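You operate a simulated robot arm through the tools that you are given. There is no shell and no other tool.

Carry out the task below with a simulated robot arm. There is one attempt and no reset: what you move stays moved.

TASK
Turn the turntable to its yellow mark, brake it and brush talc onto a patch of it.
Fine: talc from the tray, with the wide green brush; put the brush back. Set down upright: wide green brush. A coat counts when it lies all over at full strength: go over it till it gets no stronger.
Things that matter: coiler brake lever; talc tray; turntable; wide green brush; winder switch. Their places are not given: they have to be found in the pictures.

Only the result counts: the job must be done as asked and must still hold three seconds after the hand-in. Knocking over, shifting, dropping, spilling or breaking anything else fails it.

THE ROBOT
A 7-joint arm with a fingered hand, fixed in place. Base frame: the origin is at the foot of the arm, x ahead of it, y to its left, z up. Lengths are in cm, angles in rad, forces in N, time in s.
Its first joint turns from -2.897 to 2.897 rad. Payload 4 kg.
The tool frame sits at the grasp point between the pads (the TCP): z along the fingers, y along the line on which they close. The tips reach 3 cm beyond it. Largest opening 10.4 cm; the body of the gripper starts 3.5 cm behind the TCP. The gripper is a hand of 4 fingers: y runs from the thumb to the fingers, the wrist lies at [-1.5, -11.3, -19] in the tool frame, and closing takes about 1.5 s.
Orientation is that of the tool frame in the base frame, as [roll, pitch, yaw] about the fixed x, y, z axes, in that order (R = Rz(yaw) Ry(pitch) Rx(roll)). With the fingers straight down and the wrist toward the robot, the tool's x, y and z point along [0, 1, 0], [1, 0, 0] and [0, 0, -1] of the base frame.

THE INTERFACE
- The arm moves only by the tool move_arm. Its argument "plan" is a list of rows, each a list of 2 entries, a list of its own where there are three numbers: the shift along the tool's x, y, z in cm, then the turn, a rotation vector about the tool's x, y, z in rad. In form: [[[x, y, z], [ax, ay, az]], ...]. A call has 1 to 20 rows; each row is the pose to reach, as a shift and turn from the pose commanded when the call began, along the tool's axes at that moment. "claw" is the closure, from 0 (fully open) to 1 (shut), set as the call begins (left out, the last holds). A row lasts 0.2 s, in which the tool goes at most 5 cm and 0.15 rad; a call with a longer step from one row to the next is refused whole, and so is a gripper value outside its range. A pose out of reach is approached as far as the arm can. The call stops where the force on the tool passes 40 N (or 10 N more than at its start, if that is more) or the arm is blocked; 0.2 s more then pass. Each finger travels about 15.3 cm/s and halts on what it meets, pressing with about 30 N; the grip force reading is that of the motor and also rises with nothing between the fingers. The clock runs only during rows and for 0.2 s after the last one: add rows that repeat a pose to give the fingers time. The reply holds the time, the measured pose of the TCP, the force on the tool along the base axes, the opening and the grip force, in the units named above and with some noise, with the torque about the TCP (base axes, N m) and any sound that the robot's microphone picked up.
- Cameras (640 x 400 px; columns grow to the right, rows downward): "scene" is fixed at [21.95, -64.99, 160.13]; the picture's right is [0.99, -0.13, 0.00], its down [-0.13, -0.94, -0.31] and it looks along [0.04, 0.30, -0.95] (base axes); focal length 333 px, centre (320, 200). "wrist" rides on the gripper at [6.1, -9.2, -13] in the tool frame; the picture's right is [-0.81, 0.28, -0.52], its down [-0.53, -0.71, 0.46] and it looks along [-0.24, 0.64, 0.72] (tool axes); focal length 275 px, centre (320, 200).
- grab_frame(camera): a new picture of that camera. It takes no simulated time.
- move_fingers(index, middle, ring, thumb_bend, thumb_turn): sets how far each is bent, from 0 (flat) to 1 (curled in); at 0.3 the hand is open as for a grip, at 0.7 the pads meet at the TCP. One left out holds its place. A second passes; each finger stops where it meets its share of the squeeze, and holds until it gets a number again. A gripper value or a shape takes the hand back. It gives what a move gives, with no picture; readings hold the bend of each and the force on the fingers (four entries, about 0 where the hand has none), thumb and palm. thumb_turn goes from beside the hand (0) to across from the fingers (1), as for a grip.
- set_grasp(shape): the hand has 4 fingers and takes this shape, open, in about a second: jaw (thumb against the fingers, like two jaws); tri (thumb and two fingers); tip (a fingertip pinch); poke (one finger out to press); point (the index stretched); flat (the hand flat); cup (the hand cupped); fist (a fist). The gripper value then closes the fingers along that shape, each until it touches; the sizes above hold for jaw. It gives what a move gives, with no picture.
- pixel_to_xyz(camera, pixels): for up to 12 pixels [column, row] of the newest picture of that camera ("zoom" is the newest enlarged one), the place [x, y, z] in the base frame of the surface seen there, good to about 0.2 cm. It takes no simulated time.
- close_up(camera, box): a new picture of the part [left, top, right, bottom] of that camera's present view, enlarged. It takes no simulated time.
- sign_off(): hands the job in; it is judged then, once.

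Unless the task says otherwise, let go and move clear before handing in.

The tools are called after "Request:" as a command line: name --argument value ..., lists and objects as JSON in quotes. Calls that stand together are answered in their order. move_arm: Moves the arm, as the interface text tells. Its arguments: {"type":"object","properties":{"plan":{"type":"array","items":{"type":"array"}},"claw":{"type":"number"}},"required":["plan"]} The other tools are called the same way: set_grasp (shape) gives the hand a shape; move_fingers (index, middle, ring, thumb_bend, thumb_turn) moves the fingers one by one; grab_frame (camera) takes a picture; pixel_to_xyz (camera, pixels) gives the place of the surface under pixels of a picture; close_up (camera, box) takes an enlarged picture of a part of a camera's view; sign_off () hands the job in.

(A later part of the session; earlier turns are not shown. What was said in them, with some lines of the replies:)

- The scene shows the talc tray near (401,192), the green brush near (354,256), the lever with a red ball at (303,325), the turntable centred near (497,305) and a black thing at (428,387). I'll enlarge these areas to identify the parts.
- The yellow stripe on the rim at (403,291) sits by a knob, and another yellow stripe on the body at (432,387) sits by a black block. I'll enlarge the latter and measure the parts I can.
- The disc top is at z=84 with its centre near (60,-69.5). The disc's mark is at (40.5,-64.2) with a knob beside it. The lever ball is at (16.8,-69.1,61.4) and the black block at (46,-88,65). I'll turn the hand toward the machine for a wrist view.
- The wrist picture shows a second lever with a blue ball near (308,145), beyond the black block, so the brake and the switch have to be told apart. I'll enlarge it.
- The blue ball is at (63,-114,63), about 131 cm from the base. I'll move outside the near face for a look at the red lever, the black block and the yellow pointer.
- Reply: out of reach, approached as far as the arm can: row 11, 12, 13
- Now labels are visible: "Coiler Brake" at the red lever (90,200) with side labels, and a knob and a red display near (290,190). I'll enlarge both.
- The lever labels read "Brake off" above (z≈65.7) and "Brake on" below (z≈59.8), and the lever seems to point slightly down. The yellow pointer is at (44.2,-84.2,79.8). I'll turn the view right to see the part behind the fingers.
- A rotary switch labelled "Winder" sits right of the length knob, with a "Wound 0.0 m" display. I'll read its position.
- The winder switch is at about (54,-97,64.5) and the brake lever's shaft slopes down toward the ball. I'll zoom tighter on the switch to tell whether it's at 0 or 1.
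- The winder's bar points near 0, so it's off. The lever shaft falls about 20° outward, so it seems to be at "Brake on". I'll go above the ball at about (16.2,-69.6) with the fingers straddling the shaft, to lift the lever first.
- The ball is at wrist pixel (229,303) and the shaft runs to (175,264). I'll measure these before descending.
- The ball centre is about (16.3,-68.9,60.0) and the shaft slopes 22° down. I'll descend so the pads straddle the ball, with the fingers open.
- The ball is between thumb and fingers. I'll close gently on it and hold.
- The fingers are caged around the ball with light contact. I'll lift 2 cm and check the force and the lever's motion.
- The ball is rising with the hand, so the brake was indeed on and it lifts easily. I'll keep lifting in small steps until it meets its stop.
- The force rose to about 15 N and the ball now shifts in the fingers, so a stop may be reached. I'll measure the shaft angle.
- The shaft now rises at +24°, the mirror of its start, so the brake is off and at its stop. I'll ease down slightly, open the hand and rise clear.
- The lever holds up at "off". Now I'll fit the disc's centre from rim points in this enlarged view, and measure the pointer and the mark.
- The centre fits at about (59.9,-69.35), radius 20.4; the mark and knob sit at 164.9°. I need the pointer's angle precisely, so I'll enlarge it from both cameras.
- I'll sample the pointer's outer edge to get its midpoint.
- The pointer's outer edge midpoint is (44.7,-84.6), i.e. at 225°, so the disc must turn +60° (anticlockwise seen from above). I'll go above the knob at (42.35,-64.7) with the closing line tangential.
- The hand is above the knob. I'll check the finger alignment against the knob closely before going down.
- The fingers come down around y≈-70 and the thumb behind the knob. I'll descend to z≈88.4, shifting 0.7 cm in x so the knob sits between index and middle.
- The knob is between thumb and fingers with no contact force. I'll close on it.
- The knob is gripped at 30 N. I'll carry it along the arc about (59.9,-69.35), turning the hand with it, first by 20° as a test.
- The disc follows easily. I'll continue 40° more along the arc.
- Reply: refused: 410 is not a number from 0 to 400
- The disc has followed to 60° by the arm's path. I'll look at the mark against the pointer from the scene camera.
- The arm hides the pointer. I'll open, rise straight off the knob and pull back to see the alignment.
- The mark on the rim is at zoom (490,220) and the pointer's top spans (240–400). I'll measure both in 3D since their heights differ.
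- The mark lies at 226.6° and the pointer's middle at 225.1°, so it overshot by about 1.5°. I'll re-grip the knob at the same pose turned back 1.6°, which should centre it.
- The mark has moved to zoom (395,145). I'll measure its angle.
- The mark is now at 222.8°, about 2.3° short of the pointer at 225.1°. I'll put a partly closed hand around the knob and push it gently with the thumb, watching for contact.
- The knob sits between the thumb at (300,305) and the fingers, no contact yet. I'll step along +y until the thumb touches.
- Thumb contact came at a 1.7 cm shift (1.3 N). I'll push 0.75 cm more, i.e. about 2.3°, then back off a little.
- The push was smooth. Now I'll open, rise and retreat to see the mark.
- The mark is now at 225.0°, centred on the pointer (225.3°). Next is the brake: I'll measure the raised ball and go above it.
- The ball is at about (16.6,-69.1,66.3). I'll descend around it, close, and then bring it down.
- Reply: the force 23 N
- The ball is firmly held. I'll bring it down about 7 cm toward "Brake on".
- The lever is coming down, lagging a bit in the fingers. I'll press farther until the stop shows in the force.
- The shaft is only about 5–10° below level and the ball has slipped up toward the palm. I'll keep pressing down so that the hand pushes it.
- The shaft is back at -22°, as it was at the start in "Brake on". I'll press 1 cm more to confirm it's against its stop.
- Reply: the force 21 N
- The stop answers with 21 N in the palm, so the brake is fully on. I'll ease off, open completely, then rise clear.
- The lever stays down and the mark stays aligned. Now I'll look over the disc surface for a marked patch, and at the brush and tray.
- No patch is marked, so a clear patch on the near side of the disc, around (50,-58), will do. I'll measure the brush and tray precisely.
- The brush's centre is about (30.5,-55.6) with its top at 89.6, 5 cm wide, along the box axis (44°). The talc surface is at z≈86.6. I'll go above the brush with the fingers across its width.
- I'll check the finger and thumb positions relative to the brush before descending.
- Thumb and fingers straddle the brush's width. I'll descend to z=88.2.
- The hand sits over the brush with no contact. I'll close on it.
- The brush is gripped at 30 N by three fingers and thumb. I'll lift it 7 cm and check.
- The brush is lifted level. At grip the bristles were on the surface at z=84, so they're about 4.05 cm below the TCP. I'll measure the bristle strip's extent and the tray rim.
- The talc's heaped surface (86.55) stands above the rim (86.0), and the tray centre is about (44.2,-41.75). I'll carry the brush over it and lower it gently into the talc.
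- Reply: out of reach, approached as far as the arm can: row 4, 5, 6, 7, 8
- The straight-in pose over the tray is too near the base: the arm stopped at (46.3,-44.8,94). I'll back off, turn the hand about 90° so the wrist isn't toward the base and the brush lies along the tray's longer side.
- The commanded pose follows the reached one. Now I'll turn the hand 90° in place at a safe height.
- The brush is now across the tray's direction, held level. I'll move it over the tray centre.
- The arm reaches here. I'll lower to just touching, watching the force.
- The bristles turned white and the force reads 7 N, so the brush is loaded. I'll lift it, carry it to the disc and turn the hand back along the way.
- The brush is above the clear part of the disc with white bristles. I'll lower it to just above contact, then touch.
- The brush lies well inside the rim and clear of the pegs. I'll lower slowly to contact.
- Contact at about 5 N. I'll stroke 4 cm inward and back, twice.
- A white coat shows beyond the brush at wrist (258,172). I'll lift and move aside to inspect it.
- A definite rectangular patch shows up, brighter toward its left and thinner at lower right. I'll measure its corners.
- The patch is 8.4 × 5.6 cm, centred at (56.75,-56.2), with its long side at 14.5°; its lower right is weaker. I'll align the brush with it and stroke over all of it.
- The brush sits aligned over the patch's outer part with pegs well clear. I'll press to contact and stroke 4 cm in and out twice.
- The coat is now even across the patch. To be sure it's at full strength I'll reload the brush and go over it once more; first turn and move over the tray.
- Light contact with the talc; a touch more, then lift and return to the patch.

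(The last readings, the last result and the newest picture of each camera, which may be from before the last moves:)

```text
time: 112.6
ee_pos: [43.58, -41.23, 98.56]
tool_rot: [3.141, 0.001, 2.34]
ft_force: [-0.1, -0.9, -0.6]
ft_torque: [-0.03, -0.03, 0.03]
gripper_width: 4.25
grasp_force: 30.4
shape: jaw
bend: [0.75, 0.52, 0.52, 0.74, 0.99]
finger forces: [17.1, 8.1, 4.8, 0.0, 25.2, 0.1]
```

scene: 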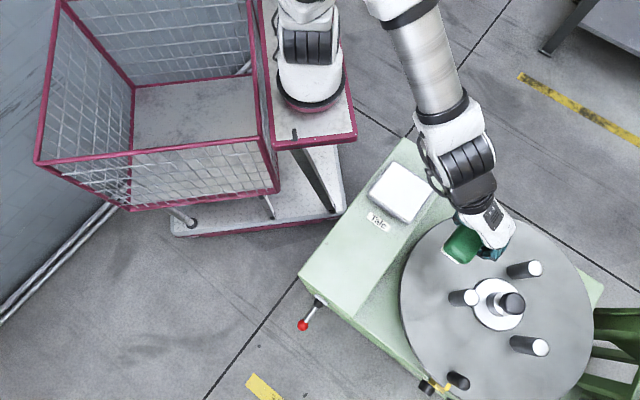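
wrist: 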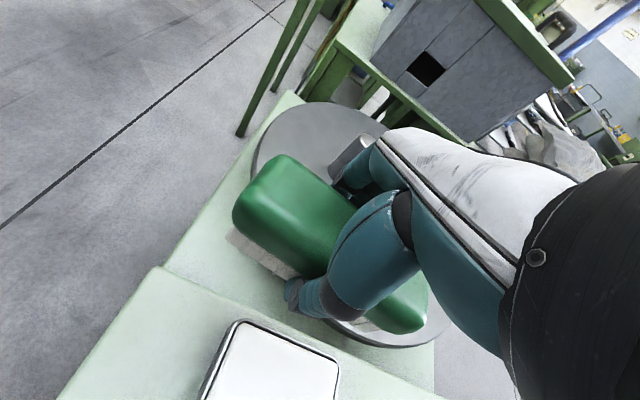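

Request:
move_arm --plan '[[[-1.5, 0, 0], [0, 0, 0.14]], [[-3, 0, 0], [0, 0, 0.28]], [[-4.5, 0.1, 0], [0, 0, 0.42]], [[-6, 0.1, 0], [0, 0, 0.56]], [[-7.5, 0.1, 0], [0, 0, 0.7]], [[-9, 0.2, 0], [0, 0, 0.84]], [[-10.5, 0.2, 0], [0, 0, 0.98]], [[-12, 0.2, 0], [0, 0, 1.12]], [[-13.5, 0.3, 0], [0, 0, 1.26]], [[-15, 0.3, 0], [0, 0, 1.4]], [[-16, 0.3, 0], [0, 0, 1.54]], [[-17, 0.38, 0], [0, 0, 1.68]], [[-18.38, 0.38, 0], [0, 0, 1.82]], [[-18.38, 0.38, 0], [0, 0, 1.96]], [[-18.38, 0.38, 0], [0, 0, 2.087]], [[-18.38, 0.38, 4], [0, 0, 2.087]], [[-18.38, 0.38, 7.5], [0, 0, 2.087]], [[-18.38, 0.38, 9.5], [0, 0, 2.087]], [[-18.38, 0.38, 10.3], [0, 0, 2.087]], [[-18.38, 0.38, 10.3], [0, 0, 2.087]]]'

Request:
close_up --camera "scene" --box '[390, 180, 610, 350]'

```text
time: 116.8
ee_pos: [56.68, -54.29, 88.35]
tool_rot: [-3.14, -0.002, 0.253]
ft_force: [0.5, -0.1, -2.3]
ft_torque: [-0.04, 0.03, -0.03]
gripper_width: 4.2
grasp_force: 30.2
shape: jaw
bend: [0.75, 0.52, 0.52, 0.74, 0.99]
finger forces: [16.5, 7.9, 4.6, 0.0, 24.7, 0.0]
```

```text
2.35 times, centred on (500, 265) of scene
```

zoom: 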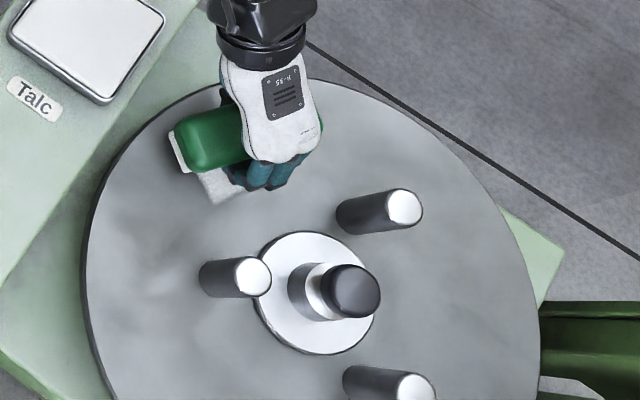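

Request:
move_arm --plan '[[[0, 0, 0.3], [0, 0, 0]], [[0, 0, 0.6], [0, 0, 0]], [[0, 0, 0.75], [0, 0, 0]], [[0, 0, 0.75], [0, 0, 0]]]'

```text
time: 117.8
ee_pos: [56.65, -54.23, 87.61]
tool_rot: [3.141, -0.002, 0.253]
ft_force: [-0.1, -0.2, 3.4]
ft_torque: [-0.12, -0.02, -0.02]
gripper_width: 4.22
grasp_force: 30.0
shape: jaw
bend: [0.75, 0.52, 0.52, 0.74, 0.99]
finger forces: [15.7, 8.1, 3.9, 0.0, 24.6, 0.1]
```

Contact at about 5 N. I'll do two full in-and-out strokes, offset slightly lengthwise on the second.

Request:
move_arm --plan '[[[0, 0.7, 0], [0, 0, 0]], [[0, 1.6, 0], [0, 0, 0]], [[0, 2.5, 0], [0, 0, 0]], [[0, 3.4, 0], [0, 0, 0]], [[0, 4.3, 0], [0, 0, 0]], [[0.4, 3.4, 0], [0, 0, 0]], [[0.7, 2.5, 0], [0, 0, 0]], [[0.7, 1.6, 0], [0, 0, 0]], [[0.7, 0.7, 0], [0, 0, 0]], [[0.7, -0.2, 0], [0, 0, 0]], [[0.2, 0.7, 0], [0, 0, 0]], [[-0.4, 1.6, 0], [0, 0, 0]], [[-0.7, 2.5, 0], [0, 0, 0]], [[-0.7, 3.4, 0], [0, 0, 0]], [[-0.7, 4.3, 0], [0, 0, 0]], [[-0.5, 3.4, 0], [0, 0, 0]], [[-0.2, 2.2, 0], [0, 0, 0]], [[0, 1, 0], [0, 0, 0]], [[0, 0, 0], [0, 0, 0]], [[0, 0, -2], [0, 0, 0]]]'

Request:
move_arm --plan '[[[0, -1, -3], [0, 0, -0.1]], [[0, -4, -6], [0, 0, -0.2]], [[0, -8, -9], [0, 0, -0.3]], [[0, -10, -9], [0, 0, -0.4]], [[0, -10, -9], [0, 0, -0.5]], [[0, -10, -9], [0, 0, -0.5]]]'

Request:
close_up --camera "scene" --box '[445, 222, 515, 272]'

Request:
close_up --camera "scene" --box '[330, 130, 540, 290]'

```text
time: 122.0
ee_pos: [56.69, -54.1, 89.44]
tool_rot: [-3.139, 0.0, 0.253]
ft_force: [0.1, -0.2, -1.4]
ft_torque: [-0.02, 0.04, 0.05]
gripper_width: 4.18
grasp_force: 29.8
shape: jaw
bend: [0.75, 0.53, 0.53, 0.74, 0.99]
finger forces: [17.4, 7.9, 5.0, 0.0, 25.2, 0.1]
```

```text
time: 123.4
ee_pos: [54.2, -44.41, 98.52]
tool_rot: [-3.141, 0.0, 0.757]
ft_force: [-1.7, -0.3, -0.4]
ft_torque: [0.05, -0.05, 0.01]
gripper_width: 4.16
grasp_force: 29.9
shape: jaw
bend: [0.75, 0.53, 0.53, 0.74, 0.99]
finger forces: [17.3, 7.8, 4.7, 0.0, 24.8, 0.0]
```

```text
8.00 times, centred on (480, 247) of scene
```

zoom: 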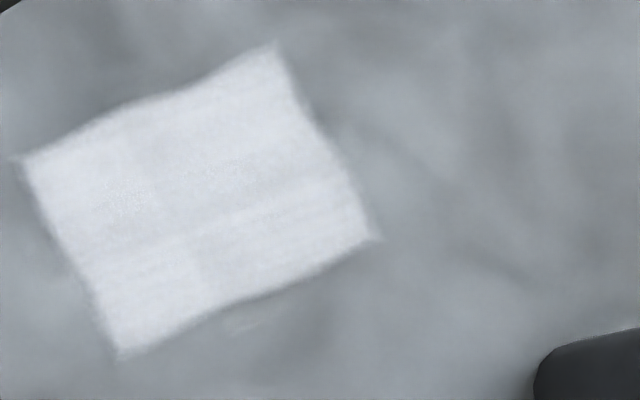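

```text
2.50 times, centred on (435, 210) of scene
```

zoom: 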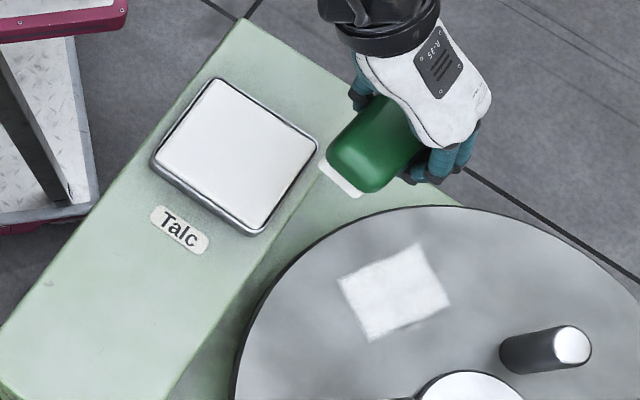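

The patch looks the same as before this pass, so it gets no stronger. Now I'll carry the brush back above its original place.

Request:
move_arm --plan '[[[-4, -1.3, 0], [0, 0, 0]], [[-8, -2.6, 0], [0, 0, 0]], [[-12, -4, 0], [0, 0, -0.01]], [[-16, -5.3, 0], [0, 0, -0.018]], [[-20, -6.6, 0], [0, 0, -0.018]], [[-24.1, -7.9, 0], [0, 0, -0.018]], [[-24.1, -7.9, 4], [0, 0, -0.018]], [[-24.1, -7.9, 7], [0, 0, -0.018]], [[-24.1, -7.9, 9], [0, 0, -0.018]], [[-24.1, -7.9, 9], [0, 0, -0.018]]]'

Request:
close_up --camera "scene" --box '[280, 190, 420, 300]'

Request:
grab_frame --camera "wrist"

```text
time: 125.6
ee_pos: [31.16, -55.21, 89.44]
tool_rot: [3.141, 0.0, 0.771]
ft_force: [-0.7, 0.1, -0.9]
ft_torque: [0.01, 0.0, 0.0]
gripper_width: 4.12
grasp_force: 30.0
shape: jaw
bend: [0.75, 0.53, 0.53, 0.74, 0.99]
finger forces: [17.0, 7.8, 4.8, 0.0, 24.4, 0.0]
```

```text
3.64 times, centred on (350, 245) of scene
```

zoom: 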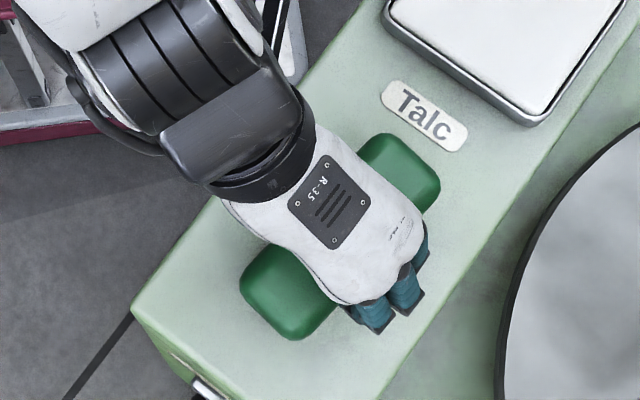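

```text
taken
```

wrist: 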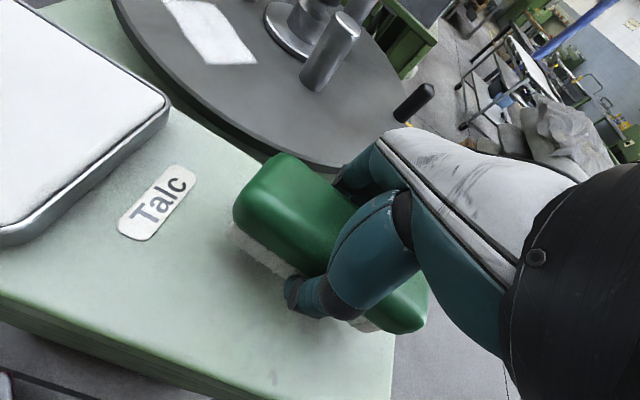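

The brush sits about 0.1 rad askew in the hand relative to its original outline. I'll correct by turning back 0.1 rad and shifting 0.3 cm, then lower to contact.

Request:
move_arm --plan '[[[0, -0.3, 0], [0, 0, -0.1]], [[0, -0.3, 0.8], [0, 0, -0.1]], [[0, -0.3, 1.4], [0, 0, -0.1]], [[0, -0.3, 1.7], [0, 0, -0.1]], [[0, -0.3, 1.7], [0, 0, -0.1]]]'

Request:
close_up --camera "scene" --box '[280, 190, 420, 300]'

```text
time: 126.8
ee_pos: [30.95, -55.03, 87.79]
tool_rot: [3.142, 0.0, 0.872]
ft_force: [0.7, 0.8, -1.1]
ft_torque: [-0.03, 0.06, -0.02]
gripper_width: 4.18
grasp_force: 29.9
shape: jaw
bend: [0.75, 0.53, 0.53, 0.74, 0.99]
finger forces: [17.0, 7.7, 4.7, 0.1, 24.5, 0.0]
```

```text
3.64 times, centred on (350, 245) of scene
```

zoom: 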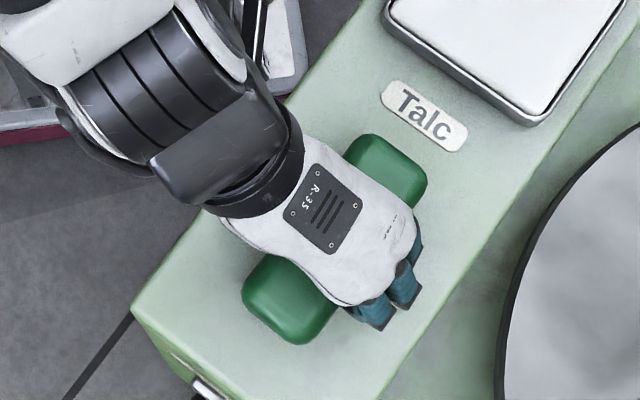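

The outline now matches its original place. I'll lower the last bit to contact.

Request:
move_arm --plan '[[[0, 0, 0.1], [0, 0, 0]], [[0, 0, 0.2], [0, 0, 0]], [[0, 0, 0.25], [0, 0, 0]], [[0, 0, 0.25], [0, 0, 0]]]'

```text
time: 127.8
ee_pos: [30.95, -54.97, 87.56]
tool_rot: [3.141, 0.0, 0.872]
ft_force: [0.2, 0.6, -1.0]
ft_torque: [0.01, 0.0, -0.01]
gripper_width: 4.15
grasp_force: 29.8
shape: jaw
bend: [0.75, 0.53, 0.53, 0.74, 0.99]
finger forces: [16.9, 7.8, 4.6, 0.0, 24.6, 0.0]
```

Request:
move_arm --plan '[[[0, 0, 0.1], [0, 0, 0]], [[0, 0, 0.15], [0, 0, 0]], [[0, 0, 0.15], [0, 0, 0]]]'

```text
time: 128.6
ee_pos: [30.96, -55.13, 87.53]
tool_rot: [3.141, -0.001, 0.87]
ft_force: [-0.5, 1.9, 11.3]
ft_torque: [-0.12, -0.14, 0.02]
gripper_width: 4.18
grasp_force: 29.2
shape: jaw
bend: [0.75, 0.53, 0.54, 0.74, 0.99]
finger forces: [14.8, 8.0, 3.8, 0.0, 24.4, 0.0]
```

Contact at 11 N: the brush stands on the box. I'll open with a slight relief, wait, then rise.

Request:
move_arm --claw 0 --plan '[[[0, 0, -0.1], [0, 0, 0]], [[0, 0, -0.1], [0, 0, 0]], [[0, 0, -0.2], [0, 0, 0]], [[0, 0, -0.3], [0, 0, 0]], [[0, 0, -0.4], [0, 0, 0]], [[0, 0, -0.4], [0, 0, 0]], [[0, 0, -0.4], [0, 0, 0]], [[0, 0, -0.4], [0, 0, 0]], [[0, 0, -1.5], [0, 0, 0]], [[0, 0, -4], [0, 0, 0]], [[0, 0, -8], [0, 0, 0]], [[0, 0, -12], [0, 0, 0]], [[0, -3, -16], [0, 0, 0]], [[0, -6, -20], [0, 0, 0]], [[0, -9, -22], [0, 0, 0]], [[0, -9, -22], [0, 0, 0]]]'

Request:
grab_frame --camera "scene"

Request:
grab_frame --camera "wrist"

```text
time: 132.0
ee_pos: [24.18, -49.14, 109.77]
tool_rot: [-3.141, 0.0, 0.871]
ft_force: [-0.7, 0.4, 0.0]
ft_torque: [0.01, -0.02, 0.0]
gripper_width: 10.38
grasp_force: 0.0
shape: jaw
bend: [0.3, 0.3, 0.3, 0.3, 0.98]
finger forces: [0.0, 0.1, 0.0, 0.1, 0.0, 0.0]
```

```text
taken
```

scene: 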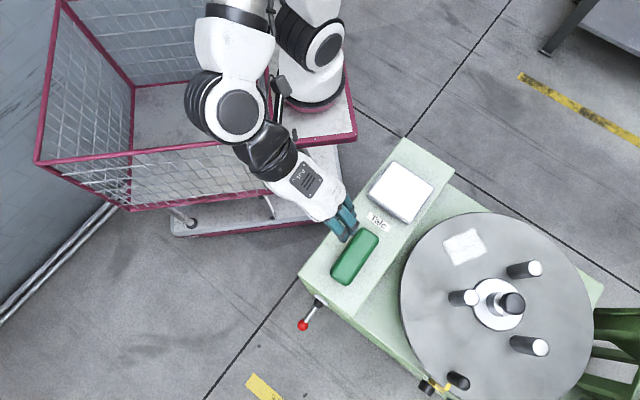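

```text
taken
```

wrist: 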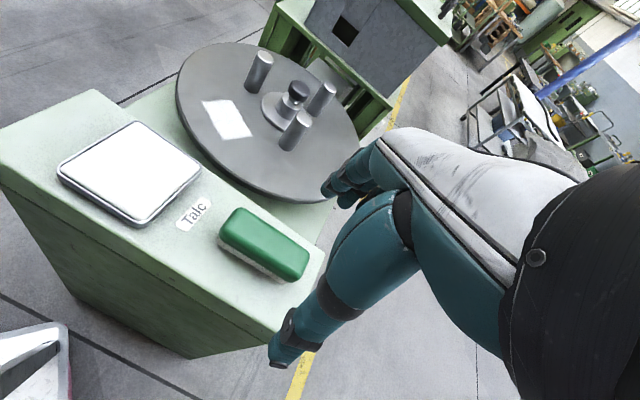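

The brush stands upright in its place, the lever is down and the hand is clear. I'll do a last check of the coat, the mark alignment, the lever and the brush.

Request:
close_up --camera "scene" --box '[425, 375, 455, 400]'

Request:
pixel_to_xyz --camera "zoom" --pixels '[[447, 190], [420, 215], [445, 130], [493, 162]]'

Request:
close_up --camera "scene" --box '[285, 215, 395, 340]'

Request:
close_up --camera "scene" --box '[435, 222, 495, 272]'

```text
16.00 times, centred on (440, 388) of scene
```

zoom: 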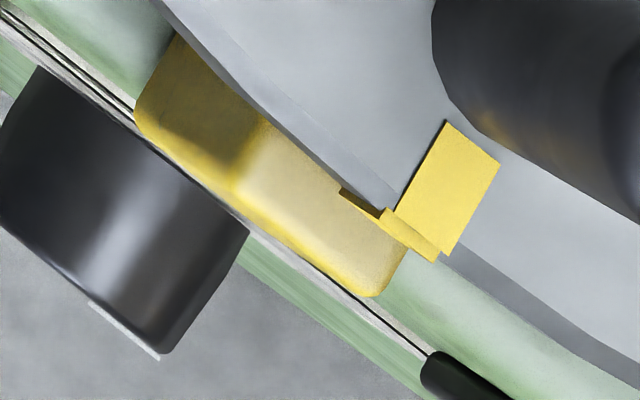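

```text
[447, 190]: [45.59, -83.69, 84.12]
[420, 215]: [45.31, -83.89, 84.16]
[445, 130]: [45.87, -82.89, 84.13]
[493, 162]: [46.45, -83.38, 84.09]
```

```text
3.20 times, centred on (340, 278) of scene
```

zoom: 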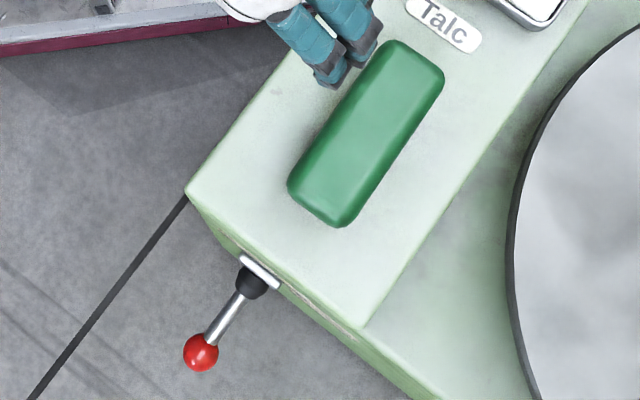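

```text
8.00 times, centred on (465, 247) of scene
```

zoom: 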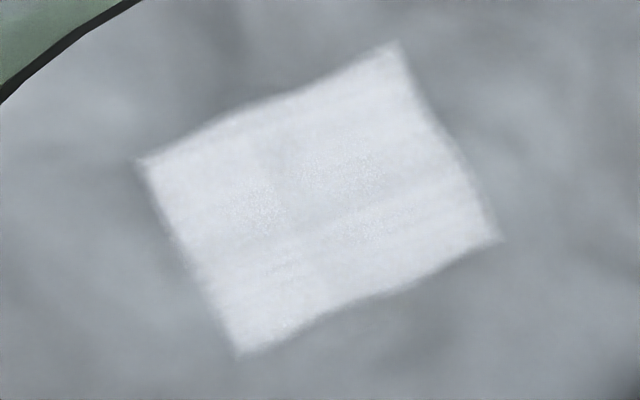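

The mark is unchanged on the pointer (zoom (447,190) against the pointer's face), and the lever is down at "Brake on". The brush is upright in its place, and the patch is evenly white and didn't change on the last pass. I'm handing in.

Request:
sign_off

```text
The job is handed in.
```

The job is handed in. The turntable is at its yellow mark, the brake is on, and the talc patch is coated. I don't have the judge's result.

- **Turntable:** its mark reads about 225.0° against 225.3° for the yellow pointer. I overshot, corrected too far, then nudged it in by hand.
- **Brake:** the lever was already at "Brake on" at the start. I lifted it to "Brake off" to turn the table, then pressed it back down until it met its stop. It was still down in the last picture.
- **Talc:** no patch was marked on the disc. A white rectangle of about 8.4 × 5.6 cm came up where I brushed, on the side nearest the robot. I went over it until a last pass with a freshly loaded brush made no visible difference. Full strength is judged from the pictures alone.
- **Brush:** the wide green brush stands upright in its original place, its outline matching the first pictures. The hand is open and clear of it.
- **Winder switch:** I didn't touch it; it looked set to 0.
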